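You operate a simulated robot arm through the tools that you are given. There is no shell and no other tool. Be economical: measure what you need, move in short steps, check, and stop when the job is done.

Carry out the task below with a simulated robot arm. There is one attempt and no reset: what you move stays moved.

JOB
Test the purple-band vial and stand it in the tray the display names.
Fine: vial into the tester's well, hood shut, press TEST, hood open again. Set down upright: what you pick out. Where these are worked on the way, their far stop is far enough and under half their travel is too little: black hood.

The check looks at the end state, three seconds after you hand in, the way a careful person would. Anything else that was tipped, shoved, dropped, spilled or broken makes it a failure.

ROBOT AND FRAMES
A 6-joint arm with a two-finger parallel gripper, fixed in place. Base frame: the origin is at the foot of the arm, x ahead of it, y to its left, z up; the work surface is at about z = 86. Lengths are in cm, angles in degrees, forces in N, time in s.
With the tool pointing down near the work surface it reaches from about 24 to 64 cm from the base axis. Its first joint turns from -66.0 to 66.0 degrees. Payload 2.7 kg.
Tool frame: the origin (TCP) lies between the finger pads and is the grasp point; the fingertips stand 2.3 cm ahead of it; z points along the fingers, y is the line along which they close. Largest opening 9.4 cm; finger width 3.8, thickness 1; the body of the gripper, 5.4 by 9.6 cm, starts 3.9 cm behind the TCP.
Orientation is told as [roll, pitch, yaw] about the base's x, y, z axes, in that order, counted from this pose: with the fingers straight down and closing along the base's y, the tool's x points along the base's -x, its y along +y and its z along -z.

CONTROLS
- The arm moves only by the tool servo_tool. Its argument "increments" is one flat list of numbers, 7 for each row, row after row: the turn, a rotation vector about the tool's x, y, z in degrees, then the shift along the tool's x, y, z in cm, then the gripper command, from -1 (fully open) to 1 (shut), values between in proportion. In form: [rx, ry, rz, tx, ty, tz, hand, rx, ry, rz, tx, ty, tz, hand, ...]. A call has 1 to 12 rows; each row shifts and turns the commanded pose from where the row before left it, along the tool's axes as they then stand. Rows are played at 5 a second. More than 5 cm and 8.6 degrees between two rows, or a gripper value outside its range, and nothing of the call is played. A pose out of reach is approached as far as the arm can. The call stops where the force on the tool passes 70 N (or 10 N more than at its start, if that is more) or the arm is blocked; 0.2 s more then pass. Each finger travels about 4.5 cm/s and halts on what it meets, pressing with about 30 N; the grip force reading is that of the motor and also rises with nothing between the fingers. The clock runs only during rows and for 0.2 s after the last one: add rows that do not move to give the fingers time. The reply holds the time, the measured pose of the TCP, the force on the tool along the base axes, the opening and the grip force, in the units named above and with some noise, with the torque about the TCP (base axes, N m) and any sound that the robot's microphone picked up, and new pictures: "show" is both (left out), scene, wrist or none.
- Cameras (640 x 400 px; columns grow to the right, rows downward): "scene" is fixed at [10.21, -45.13, 140.63]; the picture's right is [0.58, -0.81, 0.00], its down [-0.47, -0.34, -0.81] and it looks along [0.66, 0.48, -0.58] (base axes); focal length 355 px, centre (320, 200). "wrist" rides on the gripper at [8.6, 1.6, -7.4] in the tool frame; the picture's right is [-0.18, 0.98, 0.00], its down [-0.58, -0.11, -0.81] and it looks along [-0.79, -0.15, 0.59] (tool axes); focal length 243 px, centre (320, 200).
- point_at(camera, pixels): there is no depth. For up to 12 entries [column, row, z] of the newest picture of that camera ("zoom" is the newest enlarged one), the place [x, y] in the base frame at which the ray of that pixel passes the height z, good to about 0.3 cm, but the place of the scene camera against the robot may be out by one fixed shift of up to 1.2 cm in any direction. No time passes.
- enlarge(camera, box): a new picture of the part [left, top, right, bottom] of that camera's present view, enlarged. No time passes.
- finish_job(): hands the job in; it is judged then, once.

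Keep the steps short. Do not move on a guess: measure, check each grasp and each placing, and mend mistakes. In all there are 80 turns and 200 pictures (those below and enlarged ones count). Leave the gripper open and the arm clear of the work at the hand-in unless told otherwise, and finish with a single line.

The tools are called as name(argument=value, ...) on one line, values as JSON. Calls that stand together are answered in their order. servo_tool: Moves the arm, as the interface text tells. Its arguments: {"type":"object","properties":{"increments":{"type":"array","items":{"type":"number"}},"show":{"type":"string","enum":["both","scene","wrist","none"]}},"required":["increments"]} The other tools are called the same way: point_at (camera, pixels) gives the place at which the rays of pixels pass given heights; enlarge (camera, box) takes an enlarged picture of a part of a camera's view; finish_job () hands the job in.

At the start:

```text
time_s: 0.0
tool_pos: [43.11, 1.47, 117.54]
ee_rot: [0.0, 0.1, 0.1]
contact_force: [0.5, -0.7, 0.3]
wrist_torque: [-0.04, -0.02, 0.02]
finger_gap: 9.4
gripper_force: 0.1
```

scene: 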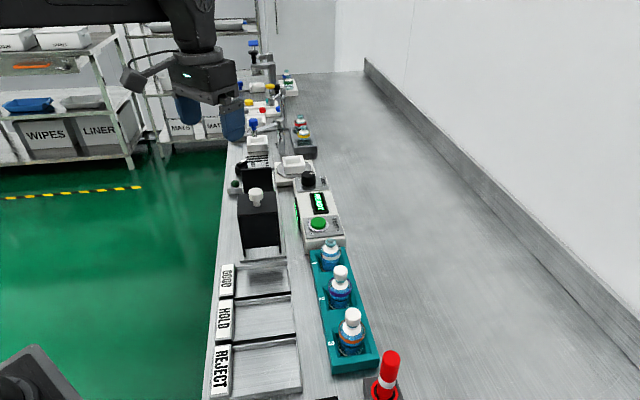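
wrist: 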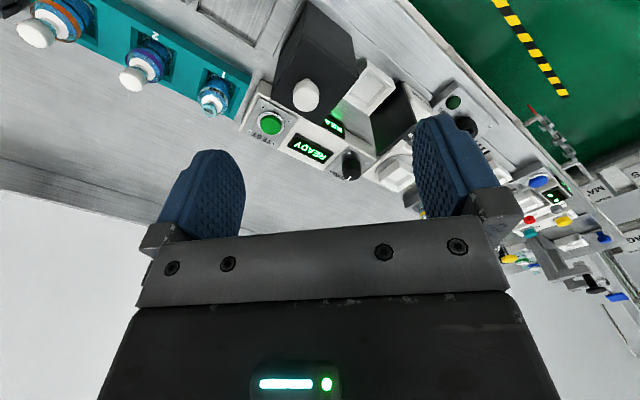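

I start by looking closely at the vials, tester and trays.

enlarge(camera="scene", box=[200, 140, 420, 278])

enlarge(camera="scene", box=[200, 230, 420, 400])

enlarge(camera="wrist", box=[200, 0, 480, 190])

enlarge(camera="wrist", box=[0, 0, 260, 140])

```text
2.90 times, centred on (310, 209) of scene
```

zoom: 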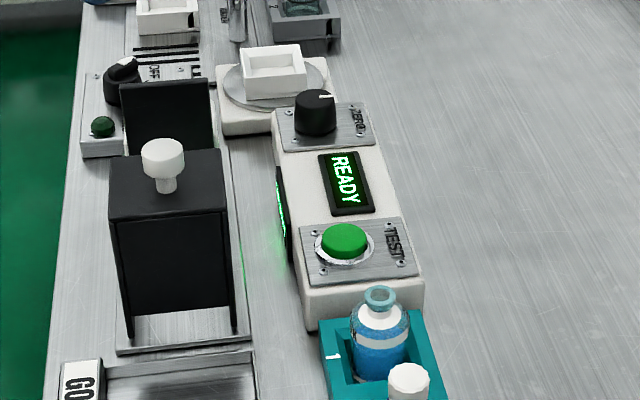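

```text
2.35 times, centred on (310, 315) of scene
```

zoom: 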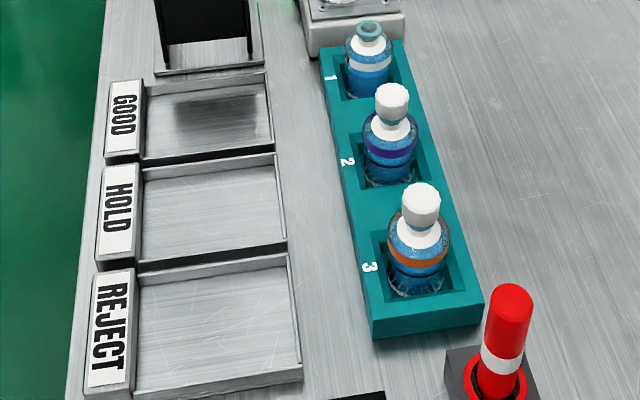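

```text
2.11 times, centred on (340, 95) of wrist
```

zoom: 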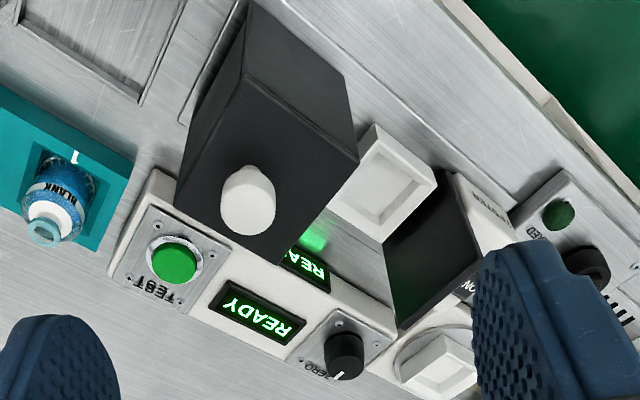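

```text
2.46 times, centred on (130, 70) of wrist
```

zoom: 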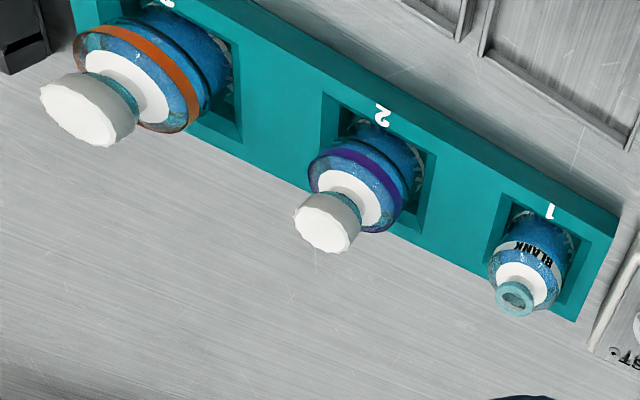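

Vial 2 carries the purple band. The hood stands off the white well and the display reads READY. Next I measure the vials, hood, well and button from both cameras.

point_at(camera="scene", pixels=[[340, 268, 92], [340, 268, 96], [340, 268, 100], [256, 191, 96], [256, 191, 100], [256, 191, 104], [319, 222, 90], [319, 222, 94], [259, 279, 86], [261, 318, 86], [265, 367, 86]])

point_at(camera="wrist", pixels=[[132, 80, 92], [132, 80, 96], [132, 80, 100], [306, 96, 96], [306, 96, 100], [306, 96, 104], [271, 124, 90], [271, 124, 94], [361, 92, 86], [361, 92, 90]])

```text
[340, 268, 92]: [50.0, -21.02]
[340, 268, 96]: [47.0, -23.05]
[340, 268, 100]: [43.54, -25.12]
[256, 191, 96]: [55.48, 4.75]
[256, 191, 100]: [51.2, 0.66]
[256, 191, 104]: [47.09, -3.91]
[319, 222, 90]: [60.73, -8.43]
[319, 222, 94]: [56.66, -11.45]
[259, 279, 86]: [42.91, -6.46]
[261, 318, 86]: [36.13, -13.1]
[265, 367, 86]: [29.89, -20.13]
```

```text
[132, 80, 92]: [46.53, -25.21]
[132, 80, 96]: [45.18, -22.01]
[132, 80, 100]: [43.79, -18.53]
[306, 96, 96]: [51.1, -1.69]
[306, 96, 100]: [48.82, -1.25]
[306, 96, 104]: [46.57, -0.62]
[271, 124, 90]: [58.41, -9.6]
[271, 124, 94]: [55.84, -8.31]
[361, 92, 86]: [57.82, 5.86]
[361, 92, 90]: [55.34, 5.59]
```

The bench layout is turned about 45° in the base frame, and the two cameras disagree by about 1.7 cm in x. I move high above vial 2 and yaw about 46° so the fingers close across the rack. Then I measure again with the wrist camera.

servo_tool(increments=[0, 0, 0, -0.4, -4.8, 0, -1, 0, 0, 0, -0.4, -4.8, 0, -1, 0, 0, 0, -0.4, -4.8, 0, -1, 0, 0, 0, -0.4, -4.8, 0, -1, 0, 0, 0, -0.4, -4.8, 0, -1, 0, 0, -7.7, 0, 0, 0, -1, 0, 0, -7.7, 0, 0, 0, -1, 0, 0, -7.7, 0, 0, 0, -1, 0, 0, -7.7, 0, 0, 0, -1, 0, 0, -7.7, 0, 0, 0, -1, 0, 0, -7.7, 0, 0, 0, -1], show="both")

```text
time_s: 2.4
tool_pos: [45.09, -22.57, 117.48]
ee_rot: [0.0, 0.0, 46.5]
contact_force: [0.2, 1.3, -0.2]
wrist_torque: [0.03, -0.03, -0.01]
finger_gap: 9.41
gripper_force: 0.0
```

scene: 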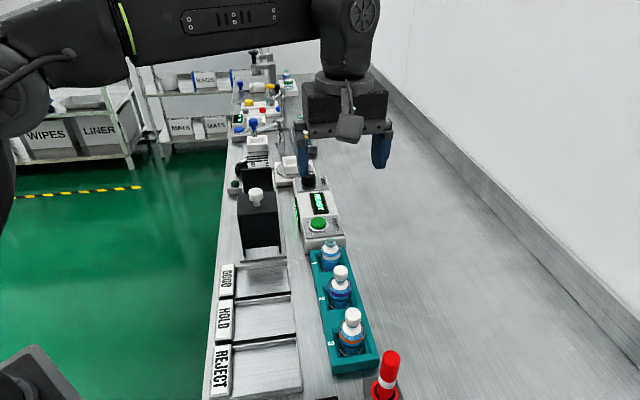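
wrist: 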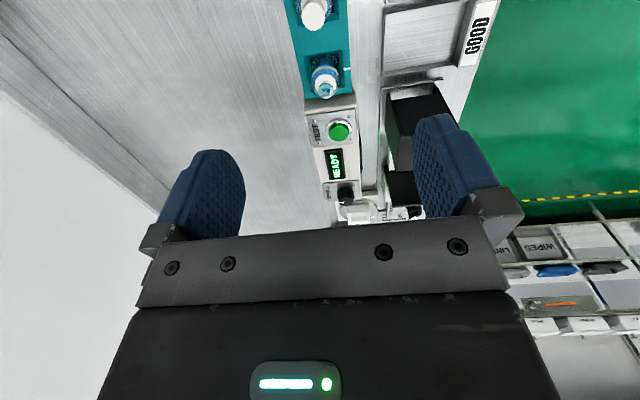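

The rack now runs nearly straight up the wrist picture, with vial 2 at its top edge near (315,12). I back off 8 cm along the rack to see everything.

servo_tool(increments=[0, 0, 0, 4, 0, 0, -1, 0, 0, 0, 4, 0, 0, -1, 0, 0, 0, 0, 0, 0, -1], show="wrist")

enlarge(camera="wrist", box=[240, 0, 480, 150])

```text
time_s: 3.2
tool_pos: [39.52, -28.23, 117.8]
ee_rot: [0.0, 0.0, 46.2]
contact_force: [-0.2, 0.5, 1.3]
wrist_torque: [0.01, 0.0, 0.0]
finger_gap: 9.37
gripper_force: 0.2
```

wrist: 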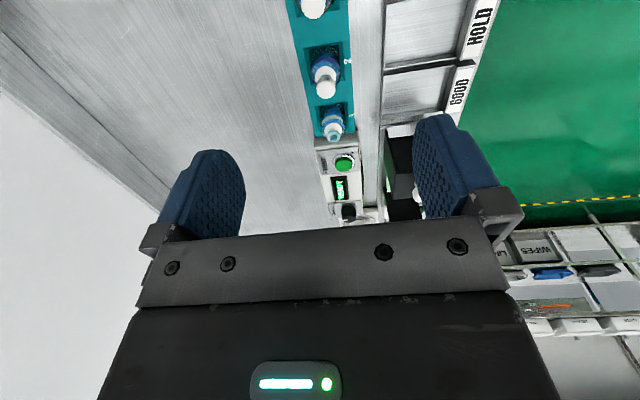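

```text
2.67 times, centred on (360, 75) of wrist
```

zoom: 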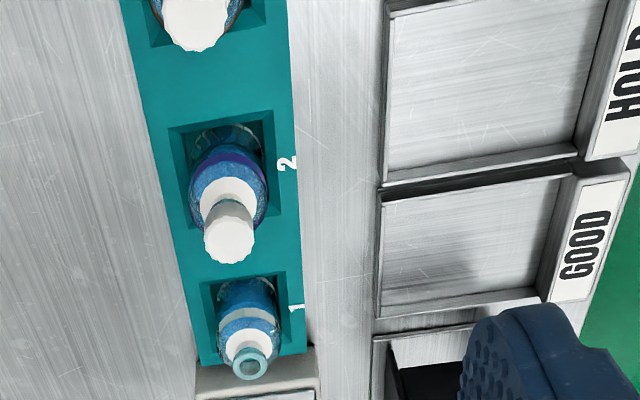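

point_at(camera="zoom", pixels=[[231, 240, 94], [231, 240, 96], [231, 240, 98], [222, 210, 92], [168, 128, 88], [280, 220, 88], [305, 352, 86], [287, 0, 86], [382, 200, 86], [563, 178, 86], [378, 315, 86], [540, 290, 86]])

point_at(camera="zoom", pixels=[[305, 352, 88], [287, 0, 88], [305, 352, 90], [287, 0, 90], [200, 367, 88], [120, 0, 88], [250, 365, 94], [250, 365, 92], [200, 40, 96]])

```text
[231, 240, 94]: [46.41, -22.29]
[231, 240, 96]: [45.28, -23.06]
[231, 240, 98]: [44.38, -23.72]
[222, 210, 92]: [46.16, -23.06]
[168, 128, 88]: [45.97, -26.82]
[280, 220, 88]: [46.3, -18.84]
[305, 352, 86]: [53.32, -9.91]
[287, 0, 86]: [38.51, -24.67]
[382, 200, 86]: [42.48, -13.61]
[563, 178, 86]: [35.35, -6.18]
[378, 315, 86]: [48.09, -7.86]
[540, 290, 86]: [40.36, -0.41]
```

```text
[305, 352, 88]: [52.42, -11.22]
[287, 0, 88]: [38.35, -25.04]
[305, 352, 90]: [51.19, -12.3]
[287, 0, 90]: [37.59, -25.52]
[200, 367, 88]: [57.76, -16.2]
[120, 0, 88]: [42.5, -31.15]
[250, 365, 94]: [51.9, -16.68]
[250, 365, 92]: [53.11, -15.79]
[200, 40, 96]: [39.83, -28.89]
```

Triangulating puts vial 2's cap top near (45.7, -22.75, 95), and the rack axis at 45°. Before grasping, I go over the tester for a look into the well, correcting the yaw to 45° on the way.

servo_tool(increments=[0, 0, 1.2, 0, 0, 0, -1, 0, 0, 0, -4.4, 1.95, 0, -1, 0, 0, 0, -4.4, 1.95, 0, -1, 0, 0, 0, -4.4, 1.95, 0, -1, 0, 0, 0, -4.4, 1.95, 0, -1, 0, 0, 0, -4.4, 1.95, 0, -1, 0, 0, 0, -4.4, 1.95, 0, -1, 0, 0, 0, -4.2, 1.9, 0, -1, 0, 0, 0, 0, 0, 0, -1], show="wrist")

enlarge(camera="wrist", box=[200, 0, 440, 150])

```text
time_s: 5.2
tool_pos: [51.53, 2.8, 117.73]
ee_rot: [0.1, 0.0, 45.0]
contact_force: [-0.3, -0.2, -0.4]
wrist_torque: [0.0, 0.0, 0.02]
finger_gap: 9.4
gripper_force: 0.0
```

wrist: 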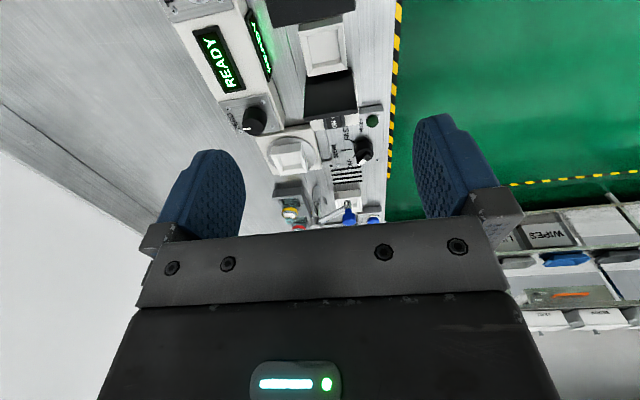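

```text
2.67 times, centred on (320, 75) of wrist
```

zoom: 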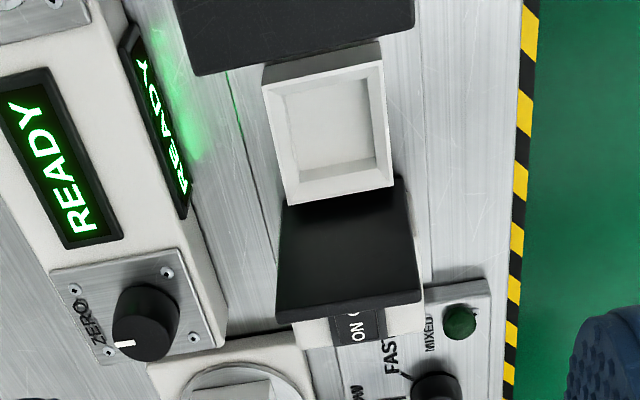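

point_at(camera="zoom", pixels=[[332, 135, 87], [332, 135, 89], [332, 135, 91], [332, 135, 93], [265, 85, 90], [380, 62, 90], [290, 205, 90], [395, 187, 90], [278, 322, 98], [422, 298, 98], [197, 75, 98], [413, 30, 98]])

enlarge(camera="wrist", box=[160, 0, 400, 240])

enlarge(camera="scene", box=[220, 140, 350, 250])

```text
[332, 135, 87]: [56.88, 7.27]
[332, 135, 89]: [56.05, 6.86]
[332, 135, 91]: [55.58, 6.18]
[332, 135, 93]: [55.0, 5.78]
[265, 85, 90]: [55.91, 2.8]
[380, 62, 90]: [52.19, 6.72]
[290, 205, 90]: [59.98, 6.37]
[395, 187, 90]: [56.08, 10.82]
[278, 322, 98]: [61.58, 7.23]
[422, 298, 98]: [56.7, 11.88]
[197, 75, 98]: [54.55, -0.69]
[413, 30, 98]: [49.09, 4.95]
```

```text
1.67 times, centred on (280, 120) of wrist
```

zoom: 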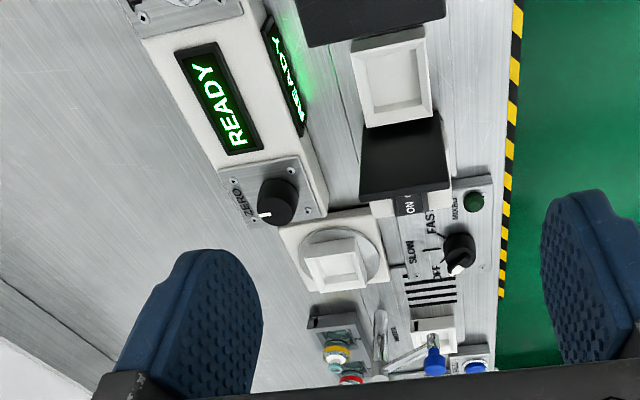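

```text
3.64 times, centred on (285, 195) of scene
```

zoom: 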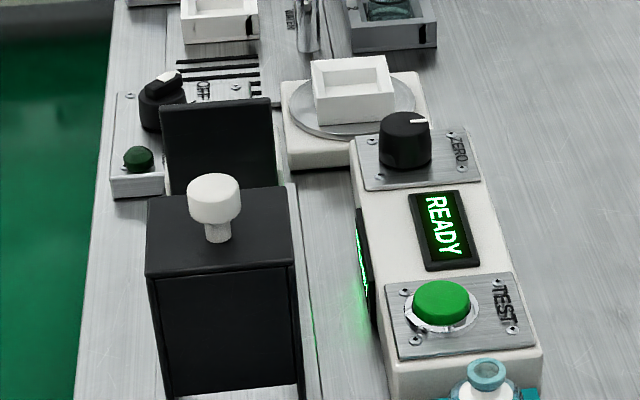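

The well's rim centres at about (56.1, 6.9, 88.5). The hood's far edge is near u≈38 along the row, and the back plate near u≈48. Now I go back above vial 2 and come down to z≈101, still above the cap, to check alignment.

servo_tool(increments=[0, 0, 0, 3.68, -2.33, 0, -1, 0, 0, 0, 3.68, -2.33, 0, -1, 0, 0, 0, 3.68, -2.33, 0, -1, 0, 0, 0, 3.68, -2.33, 0, -1, 0, 0, 0, 3.68, -2.33, 0, -1, 0, 0, 0, 3.68, -2.33, 0, -1, 0, 0, 0, 0, 0, 4.2, -1, 0, 0, 0, 0, 0, 4.2, -1, 0, 0, 0, 0, 0, 4.2, -1, 0, 0, 0, 0, 0, 4.1, -1, 0, 0, 0, 0, 0, 0, -1], show="both")

enlarge(camera="wrist", box=[220, 0, 440, 180])

enlarge(camera="scene", box=[280, 190, 420, 320])

```text
time_s: 7.6
tool_pos: [46.21, -22.81, 101.02]
ee_rot: [0.0, 0.0, 45.0]
contact_force: [-0.7, -0.4, -0.6]
wrist_torque: [0.01, 0.01, -0.02]
finger_gap: 9.39
gripper_force: 0.0
```

scene: 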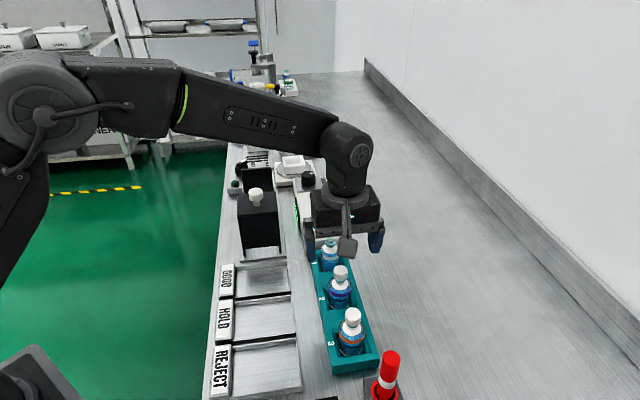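
wrist: 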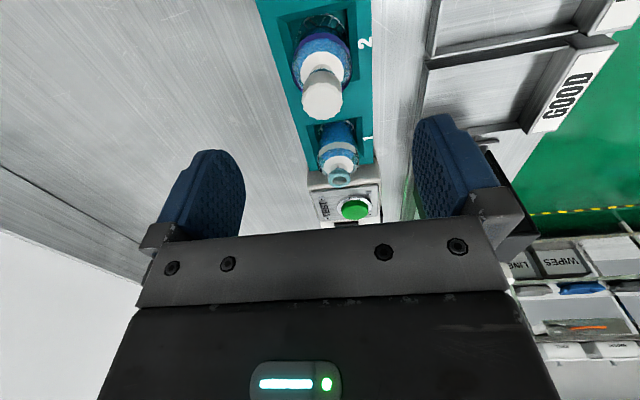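

```text
2.22 times, centred on (330, 90) of wrist
```

zoom: 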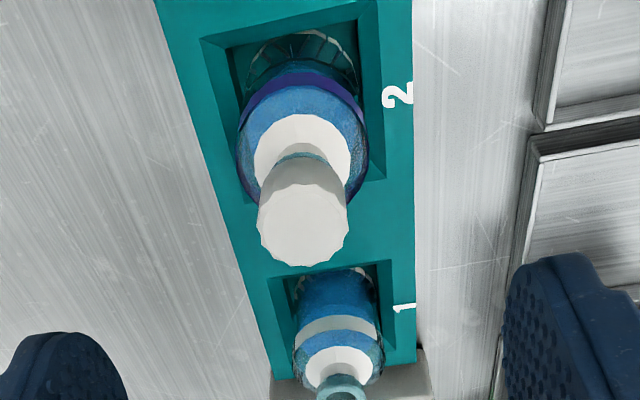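

```text
3.08 times, centred on (350, 255) of scene
```

zoom: 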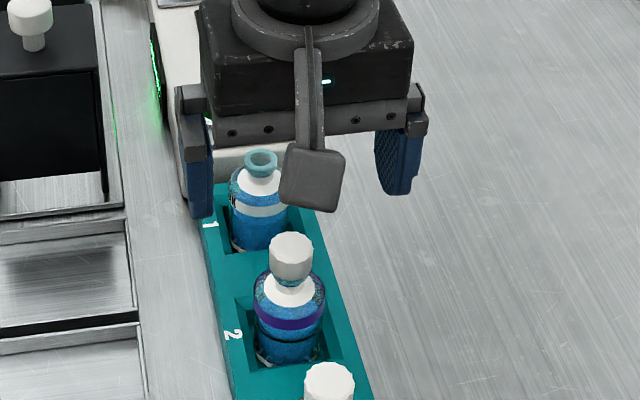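

point_at(camera="zoom", pixels=[[303, 228, 93], [303, 228, 94], [303, 228, 95], [303, 228, 96], [258, 228, 95], [349, 228, 95], [240, 150, 91], [369, 140, 91], [303, 150, 92]])

```text
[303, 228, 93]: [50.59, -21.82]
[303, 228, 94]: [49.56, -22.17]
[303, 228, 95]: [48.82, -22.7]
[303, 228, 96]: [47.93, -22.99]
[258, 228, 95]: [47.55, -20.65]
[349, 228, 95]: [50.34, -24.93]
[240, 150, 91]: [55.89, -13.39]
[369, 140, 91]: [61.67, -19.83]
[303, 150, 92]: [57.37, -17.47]
```

That call used the newer scene zoom, so I repeat the measurement with raw wrist pixels.

point_at(camera="wrist", pixels=[[322.3, 102.6, 93], [322.3, 102.6, 94], [322.3, 102.6, 95], [322.3, 102.6, 96], [302, 102.6, 95], [343, 102.6, 95], [294, 67, 91], [352, 63, 91]])

point_at(camera="scene", pixels=[[340.5, 268, 94], [340.5, 268, 95], [340.5, 268, 96]])

```text
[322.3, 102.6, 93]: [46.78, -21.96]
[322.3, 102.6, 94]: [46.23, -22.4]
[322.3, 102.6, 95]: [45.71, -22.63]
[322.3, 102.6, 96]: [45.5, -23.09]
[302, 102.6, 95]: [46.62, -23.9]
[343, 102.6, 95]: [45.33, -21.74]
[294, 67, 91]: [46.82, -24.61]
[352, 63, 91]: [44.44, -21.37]
```

```text
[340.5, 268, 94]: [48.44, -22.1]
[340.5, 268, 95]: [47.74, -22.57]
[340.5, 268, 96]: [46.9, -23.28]
```

Three views agree on the cap at (45.75, -22.7), top z≈95. I shift 0.25/0.4 cm and lower to z≈94.7, with the fingers still open.

servo_tool(increments=[0, 0, 0, 0.25, 0.4, 2, -1, 0, 0, 0, 0, 0, 2.3, -1, 0, 0, 0, 0, 0, 2, -1, 0, 0, 0, 0, 0, 0, -1], show="both")

enlarge(camera="scene", box=[280, 190, 420, 320])

enlarge(camera="wrist", box=[180, 60, 460, 240])

```text
time_s: 8.6
tool_pos: [45.59, -22.42, 94.42]
ee_rot: [0.0, -0.2, 45.0]
contact_force: [0.6, -0.1, 0.6]
wrist_torque: [-0.02, 0.03, 0.01]
finger_gap: 9.42
gripper_force: 0.1
```

scene: 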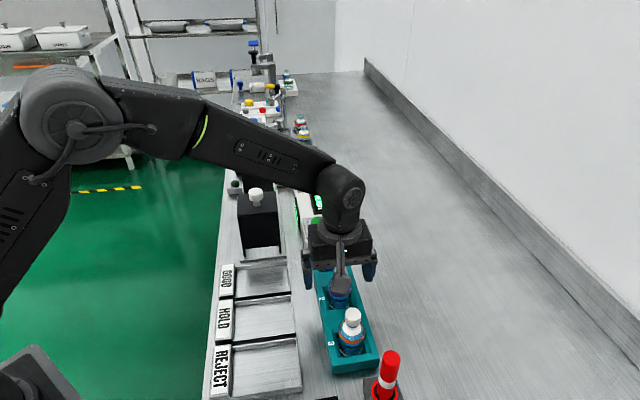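
wrist: 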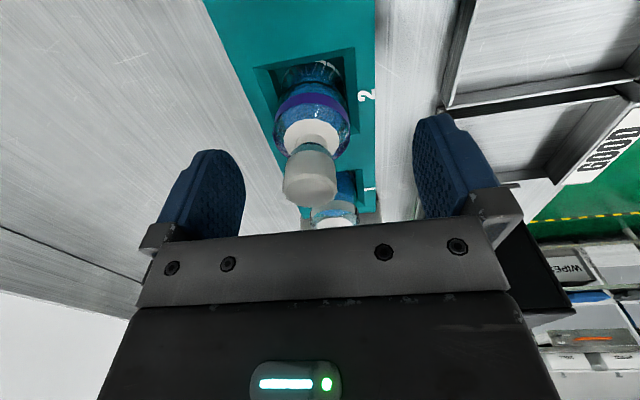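

```text
3.08 times, centred on (350, 255) of scene
```

zoom: 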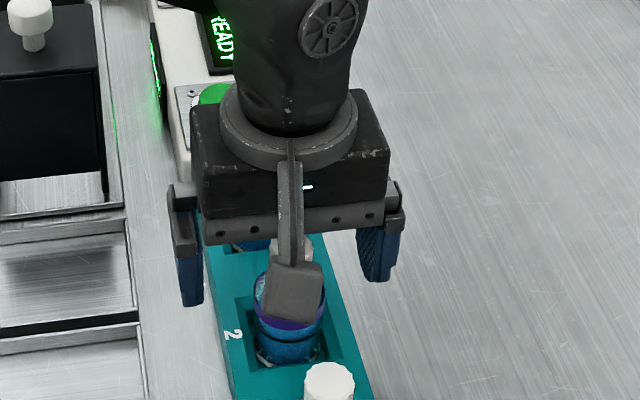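

```text
2.22 times, centred on (320, 150) of wrist
```

zoom: 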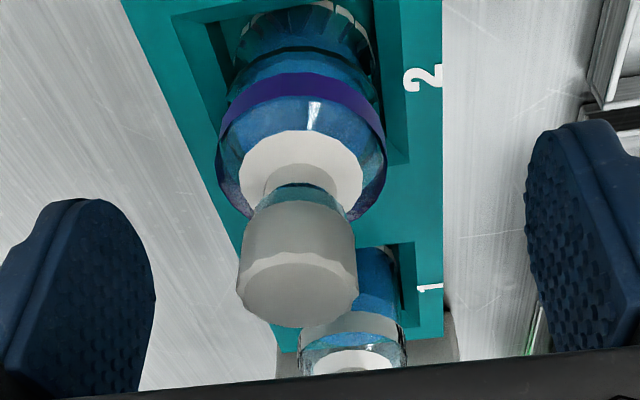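

The cap sits about 0.4 cm toward tool −y, and the fingertips (z≈92.1) are above the shoulder (≈91.4). I centre on it and close.

servo_tool(increments=[0, 0, 0, 0, -0.4, 0, -1, 0, 0, 0, 0, 0, 0, 0, 0, 0, 0, 0, 0, 0, 0.3, 0, 0, 0, 0, 0, 0, 1, 0, 0, 0, 0, 0, 0, 1, 0, 0, 0, 0, 0, 0, 1, 0, 0, 0, 0, 0, 0, 1], show="wrist")

enlarge(camera="wrist", box=[180, 60, 460, 240])

```text
time_s: 10.2
tool_pos: [45.77, -22.85, 94.56]
ee_rot: [0.0, 0.1, 45.1]
contact_force: [1.0, 0.0, -0.7]
wrist_torque: [0.02, -0.01, -0.01]
finger_gap: 2.19
gripper_force: 29.7
```

wrist: 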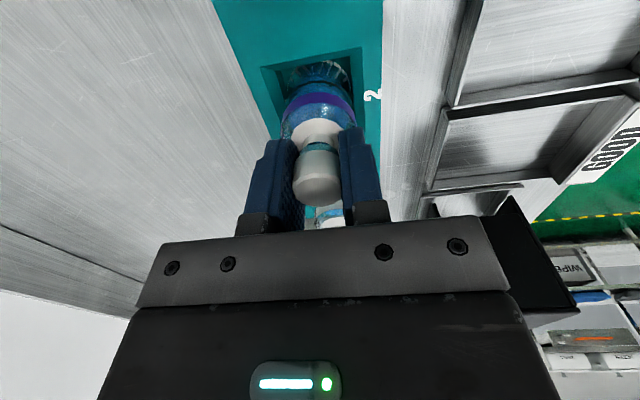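

```text
2.22 times, centred on (320, 150) of wrist
```

zoom: 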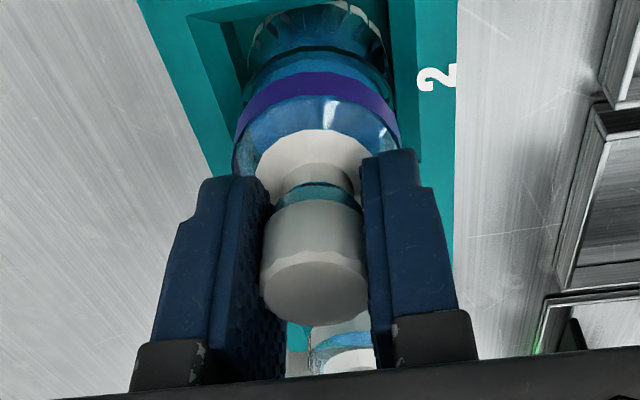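

The grip holds the cap at a 2.19 cm gap and about 30 N. I lift straight up 4 cm slowly, then higher, and check.

servo_tool(increments=[0, 0, 0, 0, 0, -1, 1, 0, 0, 0, 0, 0, -2, 1, 0, 0, 0, 0, 0, -3, 1, 0, 0, 0, 0, 0, -4, 1, 0, 0, 0, 0, 0, -4, 1, 0, 0, 0, 0, 0, 0, 1], show="both")

enlarge(camera="scene", box=[270, 160, 430, 330])

```text
time_s: 11.6
tool_pos: [45.5, -22.61, 108.46]
ee_rot: [0.0, 0.0, 44.9]
contact_force: [0.7, -0.2, -1.1]
wrist_torque: [0.0, 0.03, 0.0]
finger_gap: 2.19
gripper_force: 29.8
```

scene: 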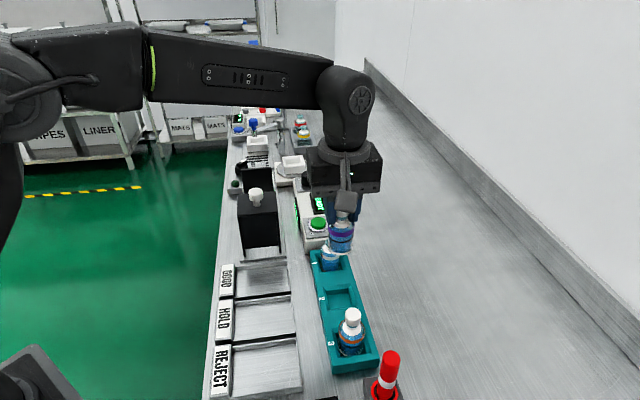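
wrist: 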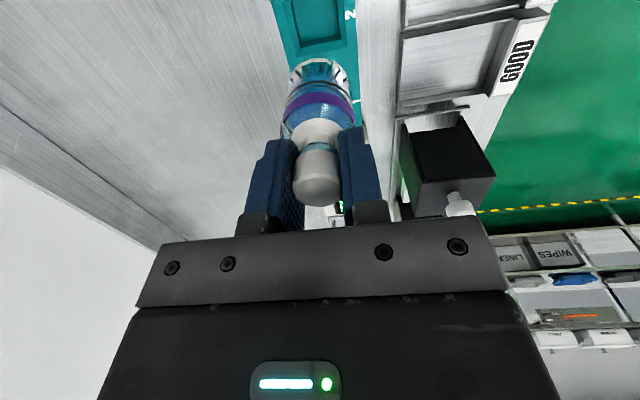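

```text
2.35 times, centred on (350, 245) of scene
```

zoom: 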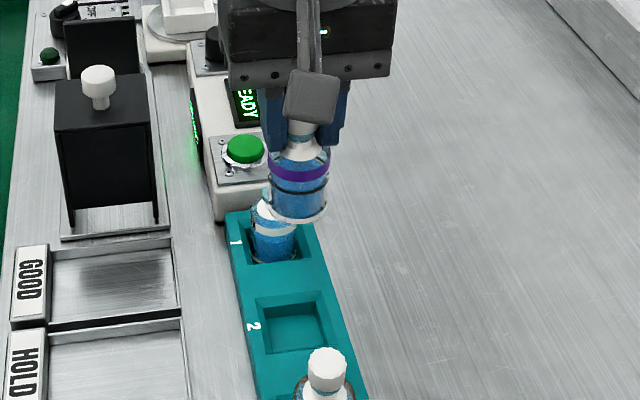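

The vial is held upright and the rack pocket is empty. I rise 4 cm and go diagonally to above the well, with the vial bottom about 3 cm above the hood knob.

servo_tool(increments=[0, 0, 0, 0, 0, -4, 1, 0, 0, 0, -4.04, 1.91, 0, 1, 0, 0, 0, -4.04, 1.91, 0, 1, 0, 0, 0, -4.04, 1.91, 0, 1, 0, 0, 0, -4.04, 1.91, 0, 1, 0, 0, 0, -4.04, 1.91, 0, 1, 0, 0, 0, -4.04, 1.91, 0, 1, 0, 0, 0, -4.04, 1.91, 0, 1, 0, 0, 0, 0, 0, 0, 1], show="both")

enlarge(camera="wrist", box=[220, 0, 420, 180])

enlarge(camera="scene", box=[220, 110, 360, 240])

```text
time_s: 13.6
tool_pos: [56.45, 6.94, 112.27]
ee_rot: [0.0, 0.1, 45.0]
contact_force: [0.5, -0.1, -1.4]
wrist_torque: [-0.04, -0.02, 0.0]
finger_gap: 2.17
gripper_force: 30.1
```

scene: 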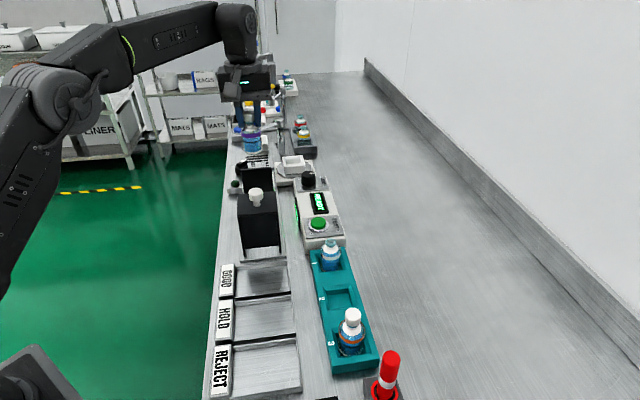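
wrist: 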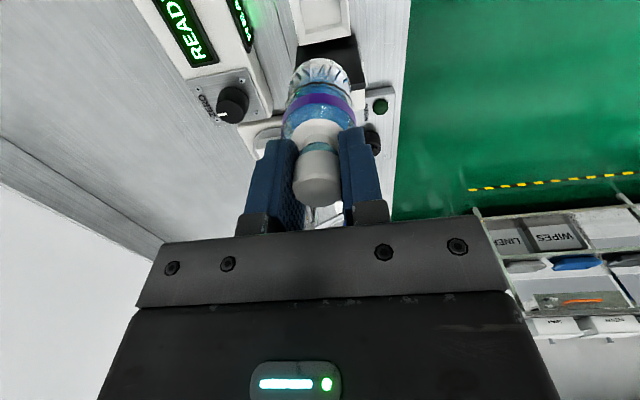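

```text
2.22 times, centred on (320, 90) of wrist
```

zoom: 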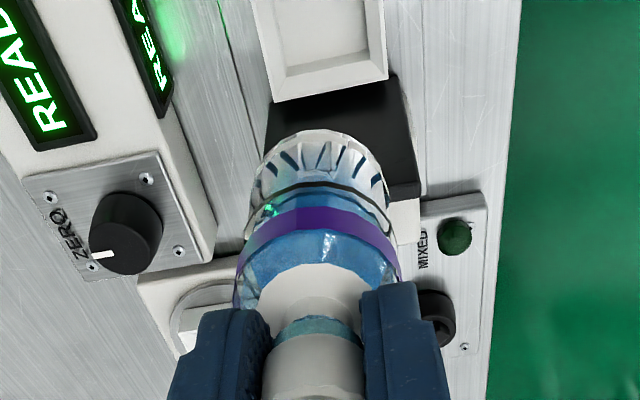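

```text
3.08 times, centred on (290, 175) of scene
```

zoom: 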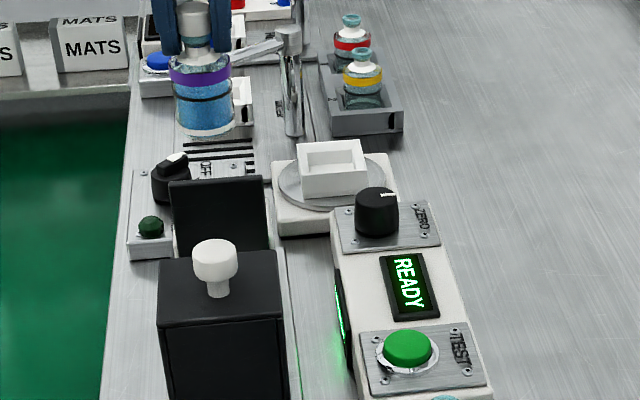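

I measure the well rim again from this pose, using the far rim corners at (300,45) and (351,34).

point_at(camera="wrist", pixels=[[299.7, 45, 88], [350.6, 33.7, 88], [299.7, 45, 90], [350.6, 33.7, 90], [305, 33.5, 88], [341, 25.5, 88], [345, 40, 88], [305, 33.5, 87], [341, 25.5, 87]])

enlarge(camera="wrist", box=[270, 0, 380, 70])

```text
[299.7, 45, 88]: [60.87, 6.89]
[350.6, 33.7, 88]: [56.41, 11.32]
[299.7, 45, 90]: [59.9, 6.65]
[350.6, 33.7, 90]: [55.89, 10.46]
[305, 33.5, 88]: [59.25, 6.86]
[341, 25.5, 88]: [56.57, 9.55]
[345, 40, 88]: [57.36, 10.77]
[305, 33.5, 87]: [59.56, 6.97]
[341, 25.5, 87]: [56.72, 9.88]
```

```text
5.71 times, centred on (325, 35) of wrist
```

zoom: 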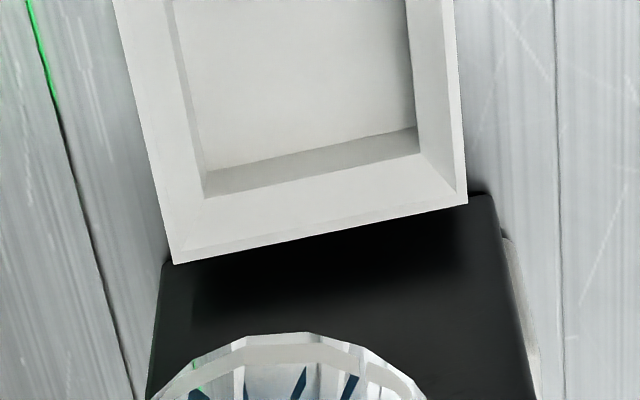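

The target agrees within about 0.2 cm. I lower to z≈99.5, with the vial bottom about 2–3 cm over the rim, and look again.

servo_tool(increments=[0, 0, 0, 0.15, 0, 4.2, 1, 0, 0, 0, 0, 0, 4.2, 1, 0, 0, 0, 0, 0, 3, 1, 0, 0, 0, 0, 0, 1.4, 1, 0, 0, 0, 0, 0, 0, 1], show="both")

enlarge(camera="wrist", box=[250, 0, 390, 90])

enlarge(camera="scene", box=[220, 110, 360, 240])

```text
time_s: 14.8
tool_pos: [56.14, 6.64, 99.39]
ee_rot: [0.1, 0.0, 45.0]
contact_force: [0.3, -0.1, -0.5]
wrist_torque: [0.01, 0.03, 0.03]
finger_gap: 2.19
gripper_force: 29.6
```

scene: 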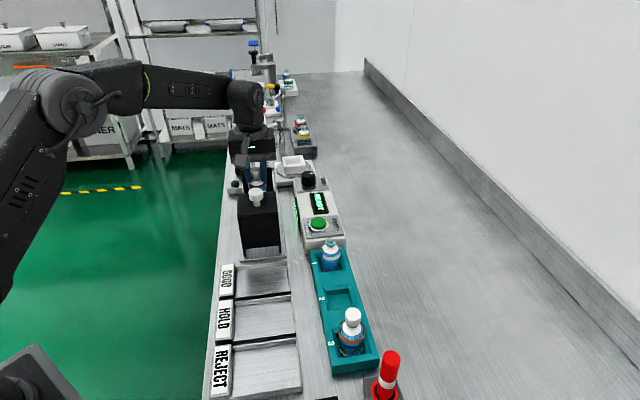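
wrist: 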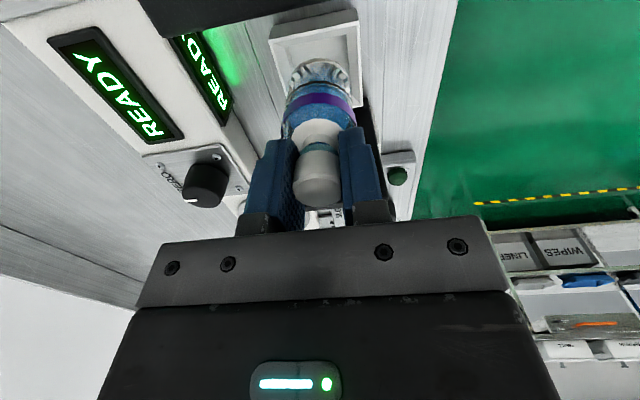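

```text
4.44 times, centred on (320, 45) of wrist
```

zoom: 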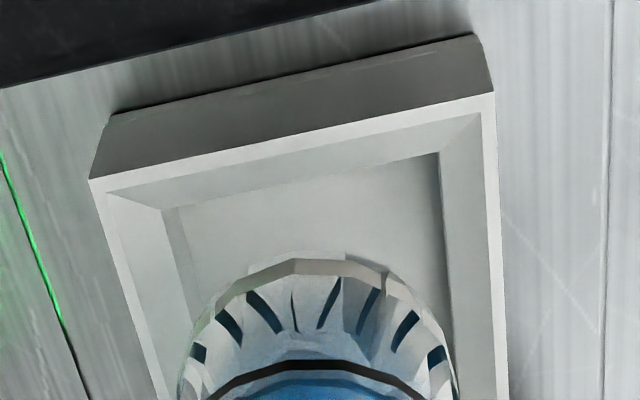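

```text
3.08 times, centred on (290, 175) of scene
```

zoom: 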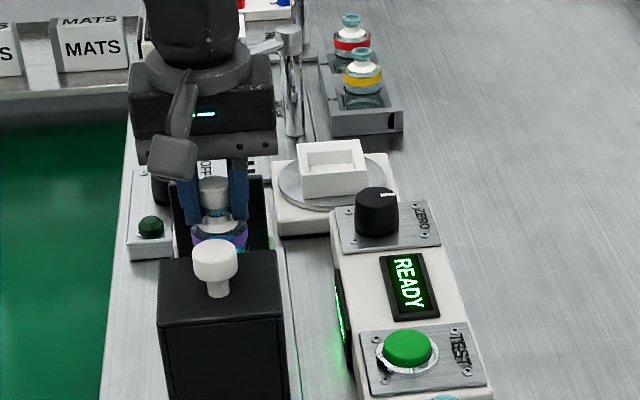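

point_at(camera="wrist", pixels=[[268.2, 40.5, 88], [359.4, 20.7, 88], [268.2, 40.5, 89], [359.4, 20.7, 89], [268.2, 40.5, 90], [359.4, 20.7, 90], [288, 46.8, 87], [347, 34.2, 87], [288, 46.8, 88], [347, 34.2, 88], [273, 26.5, 86], [354, 8.5, 86]])

```text
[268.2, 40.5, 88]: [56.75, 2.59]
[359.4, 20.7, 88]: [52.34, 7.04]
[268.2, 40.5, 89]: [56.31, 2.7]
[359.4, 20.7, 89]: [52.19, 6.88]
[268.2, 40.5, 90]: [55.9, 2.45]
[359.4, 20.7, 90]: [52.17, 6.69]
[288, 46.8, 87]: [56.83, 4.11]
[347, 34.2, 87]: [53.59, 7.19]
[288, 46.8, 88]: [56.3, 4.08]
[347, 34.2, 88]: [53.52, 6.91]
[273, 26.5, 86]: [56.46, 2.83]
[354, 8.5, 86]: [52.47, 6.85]
```

The well centre comes out near u≈44.75, s≈35.0 and the TCP is at u=44.4, s=35.0. The vial hangs coaxial with the tool. I shift 0.35 cm forward and go down 1.8 cm to just over the rim, then look again.

servo_tool(increments=[0, 0, 0, -0.35, 0, 0, 1, 0, 0, 0, 0, 0, 1, 1, 0, 0, 0, 0, 0, 0.8, 1, 0, 0, 0, 0, 0, 0, 1], show="wrist")

enlarge(camera="wrist", box=[250, 0, 390, 110])

enlarge(camera="scene", box=[220, 130, 300, 200])

```text
time_s: 15.8
tool_pos: [56.43, 6.88, 97.78]
ee_rot: [0.0, 0.0, 45.0]
contact_force: [0.8, 0.2, -0.5]
wrist_torque: [-0.02, -0.03, 0.01]
finger_gap: 2.19
gripper_force: 30.1
```

wrist: 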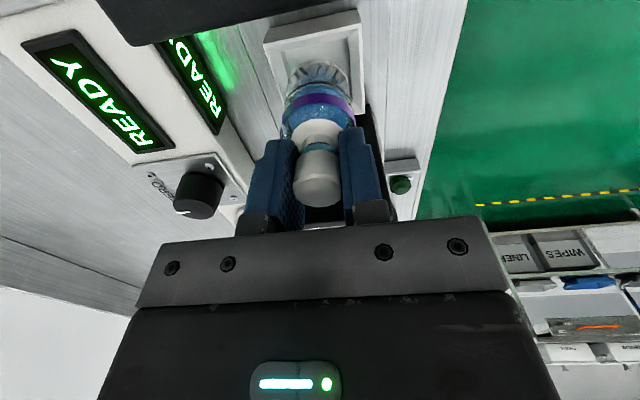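

```text
3.64 times, centred on (320, 55) of wrist
```

zoom: 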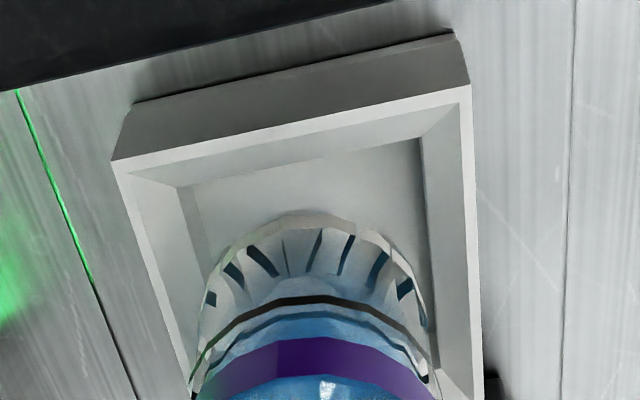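

```text
5.71 times, centred on (260, 165) of scene
```

zoom: 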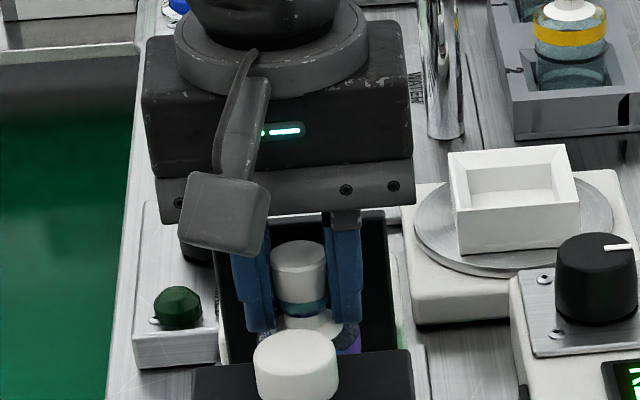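

I check the back plate's height against the gripper body before going lower.

point_at(camera="scene", pixels=[[241, 168, 92], [272, 167, 92], [241, 168, 94], [272, 167, 94], [241, 168, 96], [272, 167, 96], [241, 168, 98], [272, 167, 98]])

```text
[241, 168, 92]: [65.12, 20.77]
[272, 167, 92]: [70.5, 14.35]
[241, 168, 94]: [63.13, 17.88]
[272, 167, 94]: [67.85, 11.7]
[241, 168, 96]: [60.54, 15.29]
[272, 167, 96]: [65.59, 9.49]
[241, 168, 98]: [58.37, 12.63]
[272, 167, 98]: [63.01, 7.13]
```

Plate top is at about z=98 and the gripper body will stay above 98.5, so it clears. The vial looks centred between the pocket sides. I lower 2 cm slowly and watch the force.

servo_tool(increments=[0, 0, 0, 0, 0, 0.5, 1, 0, 0, 0, 0, 0, 0.5, 1, 0, 0, 0, 0, 0, 0.5, 1, 0, 0, 0, 0, 0, 0.5, 1, 0, 0, 0, 0, 0, 0, 1], show="wrist")

enlarge(camera="wrist", box=[250, 0, 390, 110])

```text
time_s: 17.0
tool_pos: [56.42, 6.98, 95.86]
ee_rot: [-0.1, 0.1, 45.0]
contact_force: [-0.2, 0.5, -1.3]
wrist_torque: [-0.01, -0.04, 0.0]
finger_gap: 2.18
gripper_force: 30.5
```

wrist: 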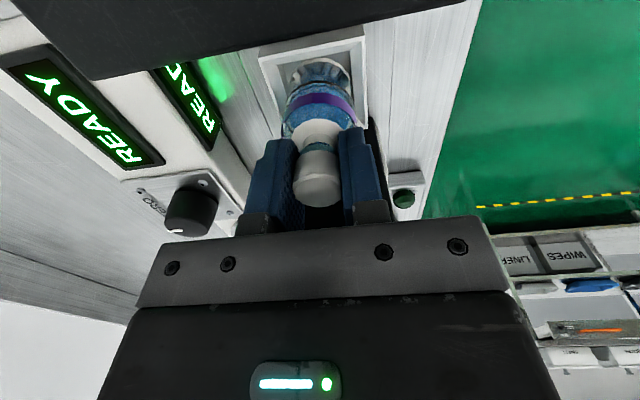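

```text
3.64 times, centred on (320, 55) of wrist
```

zoom: 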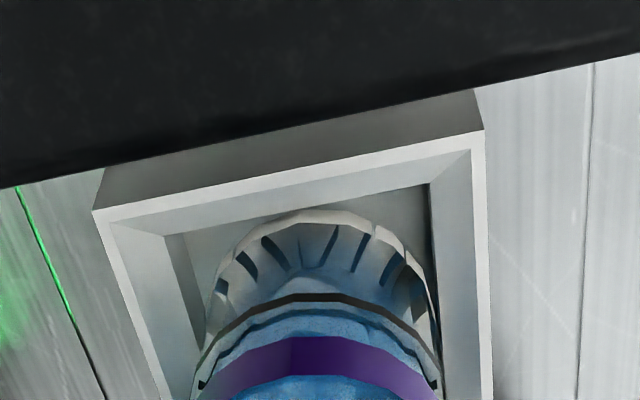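

No contact yet. The vial's front edge is close to the near pocket edge, so I nudge forward 0.12 cm and keep lowering in 0.3 cm steps.

servo_tool(increments=[0, 0, 0, -0.12, 0, 0, 1, 0, 0, 0, 0, 0, 0.3, 1, 0, 0, 0, 0, 0, 0.3, 1, 0, 0, 0, 0, 0, 0.2, 1, 0, 0, 0, 0, 0, 0, 1], show="wrist")

enlarge(camera="wrist", box=[250, 0, 390, 110])

```text
time_s: 18.2
tool_pos: [56.49, 6.9, 95.12]
ee_rot: [0.0, -0.1, 45.0]
contact_force: [-0.8, -0.4, 3.8]
wrist_torque: [-0.01, 0.01, 0.01]
finger_gap: 2.16
gripper_force: 30.1
```

wrist: 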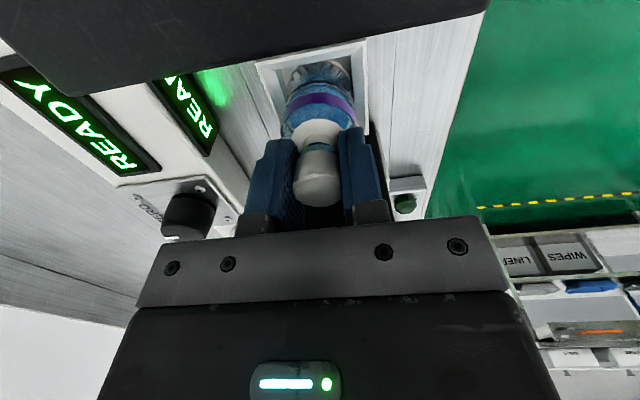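

```text
3.64 times, centred on (320, 55) of wrist
```

zoom: 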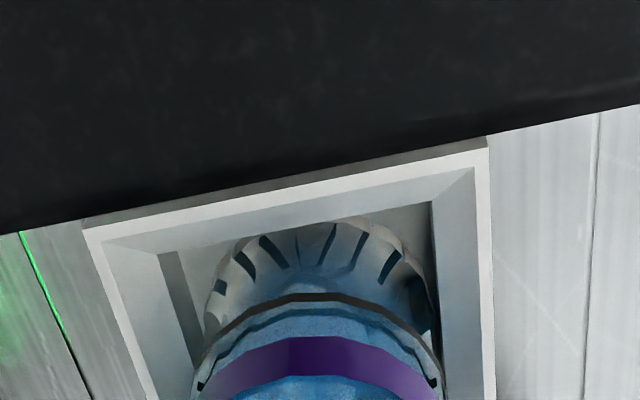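

Force rose about 5 N, so first contact. I lower another 0.2 cm to learn whether this is the floor.

servo_tool(increments=[0, 0, 0, 0, 0, 0.1, 1, 0, 0, 0, 0, 0, 0.1, 1, 0, 0, 0, 0, 0, 0, 1], show="wrist")

enlarge(camera="wrist", box=[250, 0, 390, 110])

```text
time_s: 19.0
tool_pos: [56.4, 6.9, 95.03]
ee_rot: [-0.2, -0.2, 45.0]
contact_force: [-3.6, 0.6, 16.3]
wrist_torque: [-0.02, 0.14, -0.01]
finger_gap: 2.15
gripper_force: 30.0
```

wrist: 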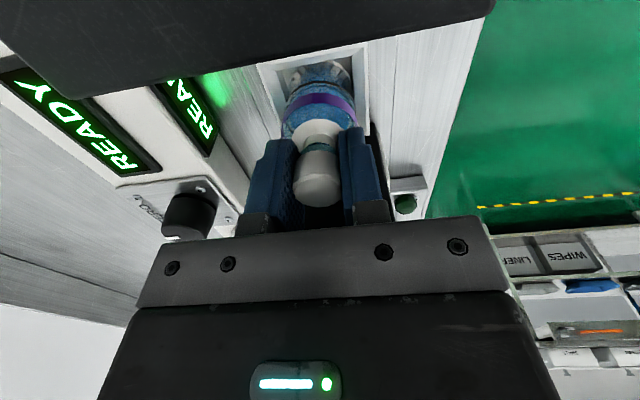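

```text
3.64 times, centred on (320, 55) of wrist
```

zoom: 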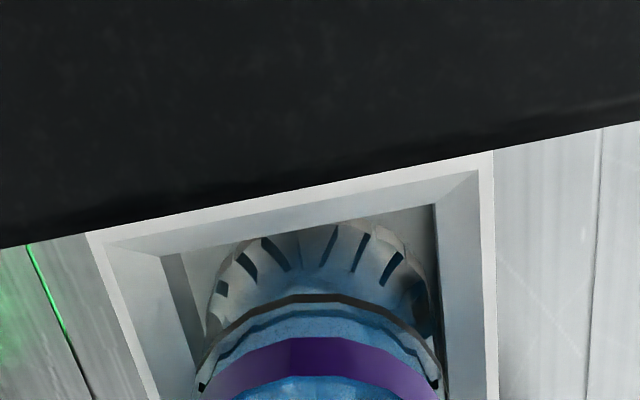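

To tell floor from rim I lift 0.4 cm, undo the 0.12 cm nudge and lower again. The same contact height will mean it is the floor.

servo_tool(increments=[0, 0, 0, 0, 0, -0.4, 1, 0, 0, 0, 0.12, 0, 0, 1, 0, 0, 0, 0, 0, 0.2, 1, 0, 0, 0, 0, 0, 0, 1], show="none")

servo_tool(increments=[0, 0, 0, 0, 0, 0.1, 1, 0, 0, 0, 0, 0, 0, 1], show="none")

servo_tool(increments=[0, 0, 0, 0, 0, 0.1, 1, 0, 0, 0, 0, 0, 0, 1], show="wrist")

```text
time_s: 20.0
tool_pos: [56.34, 6.93, 95.12]
ee_rot: [0.0, 0.0, 45.0]
contact_force: [-0.7, 0.6, 3.5]
wrist_torque: [0.04, 0.01, 0.0]
finger_gap: 2.2
gripper_force: 29.9
```

```text
time_s: 20.6
tool_pos: [56.49, 6.81, 95.23]
ee_rot: [0.0, 0.0, 45.0]
contact_force: [-1.1, 1.4, 6.9]
wrist_torque: [0.08, 0.05, 0.01]
finger_gap: 2.16
gripper_force: 30.4
```

```text
time_s: 21.2
tool_pos: [56.49, 6.89, 94.99]
ee_rot: [-0.1, -0.1, 45.1]
contact_force: [-1.8, -0.5, 14.9]
wrist_torque: [0.0, 0.12, 0.02]
finger_gap: 2.18
gripper_force: 30.2
```

wrist: 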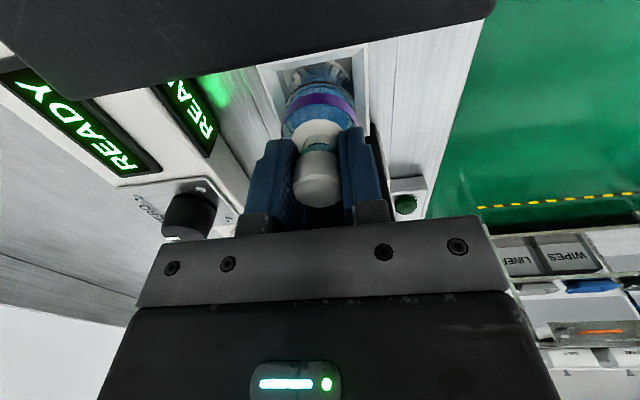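

Contact comes at the same height, so the vial stands on the well floor. I ease up 0.1 cm, open to about 5 cm and check before rising.

servo_tool(increments=[0, 0, 0, 0, 0, -0.12, 1, 0, 0, 0, 0, 0, 0, 0.4, 0, 0, 0, 0, 0, 0, 0.2, 0, 0, 0, 0, 0, 0, -0.1, 0, 0, 0, 0, 0, 0, -0.1, 0, 0, 0, 0, 0, 0, -0.1], show="wrist")

enlarge(camera="wrist", box=[230, 30, 410, 230])

```text
time_s: 22.6
tool_pos: [56.31, 6.82, 95.05]
ee_rot: [0.0, 0.0, 45.0]
contact_force: [-0.9, -0.1, -0.4]
wrist_torque: [0.03, 0.0, -0.02]
finger_gap: 5.18
gripper_force: 0.0
```

wrist: 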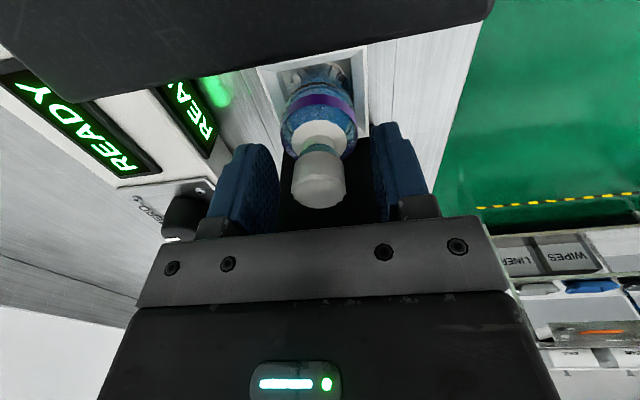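

```text
2.00 times, centred on (320, 130) of wrist
```

zoom: 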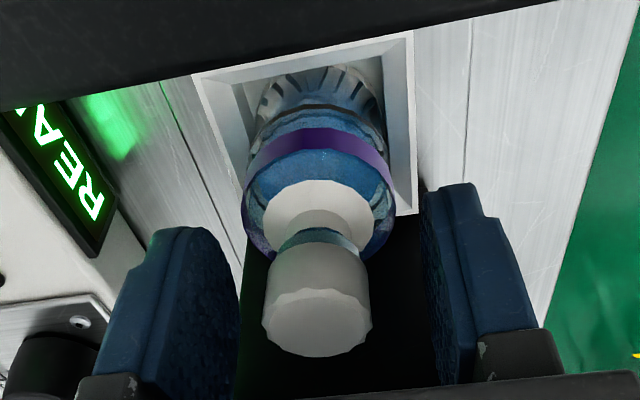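

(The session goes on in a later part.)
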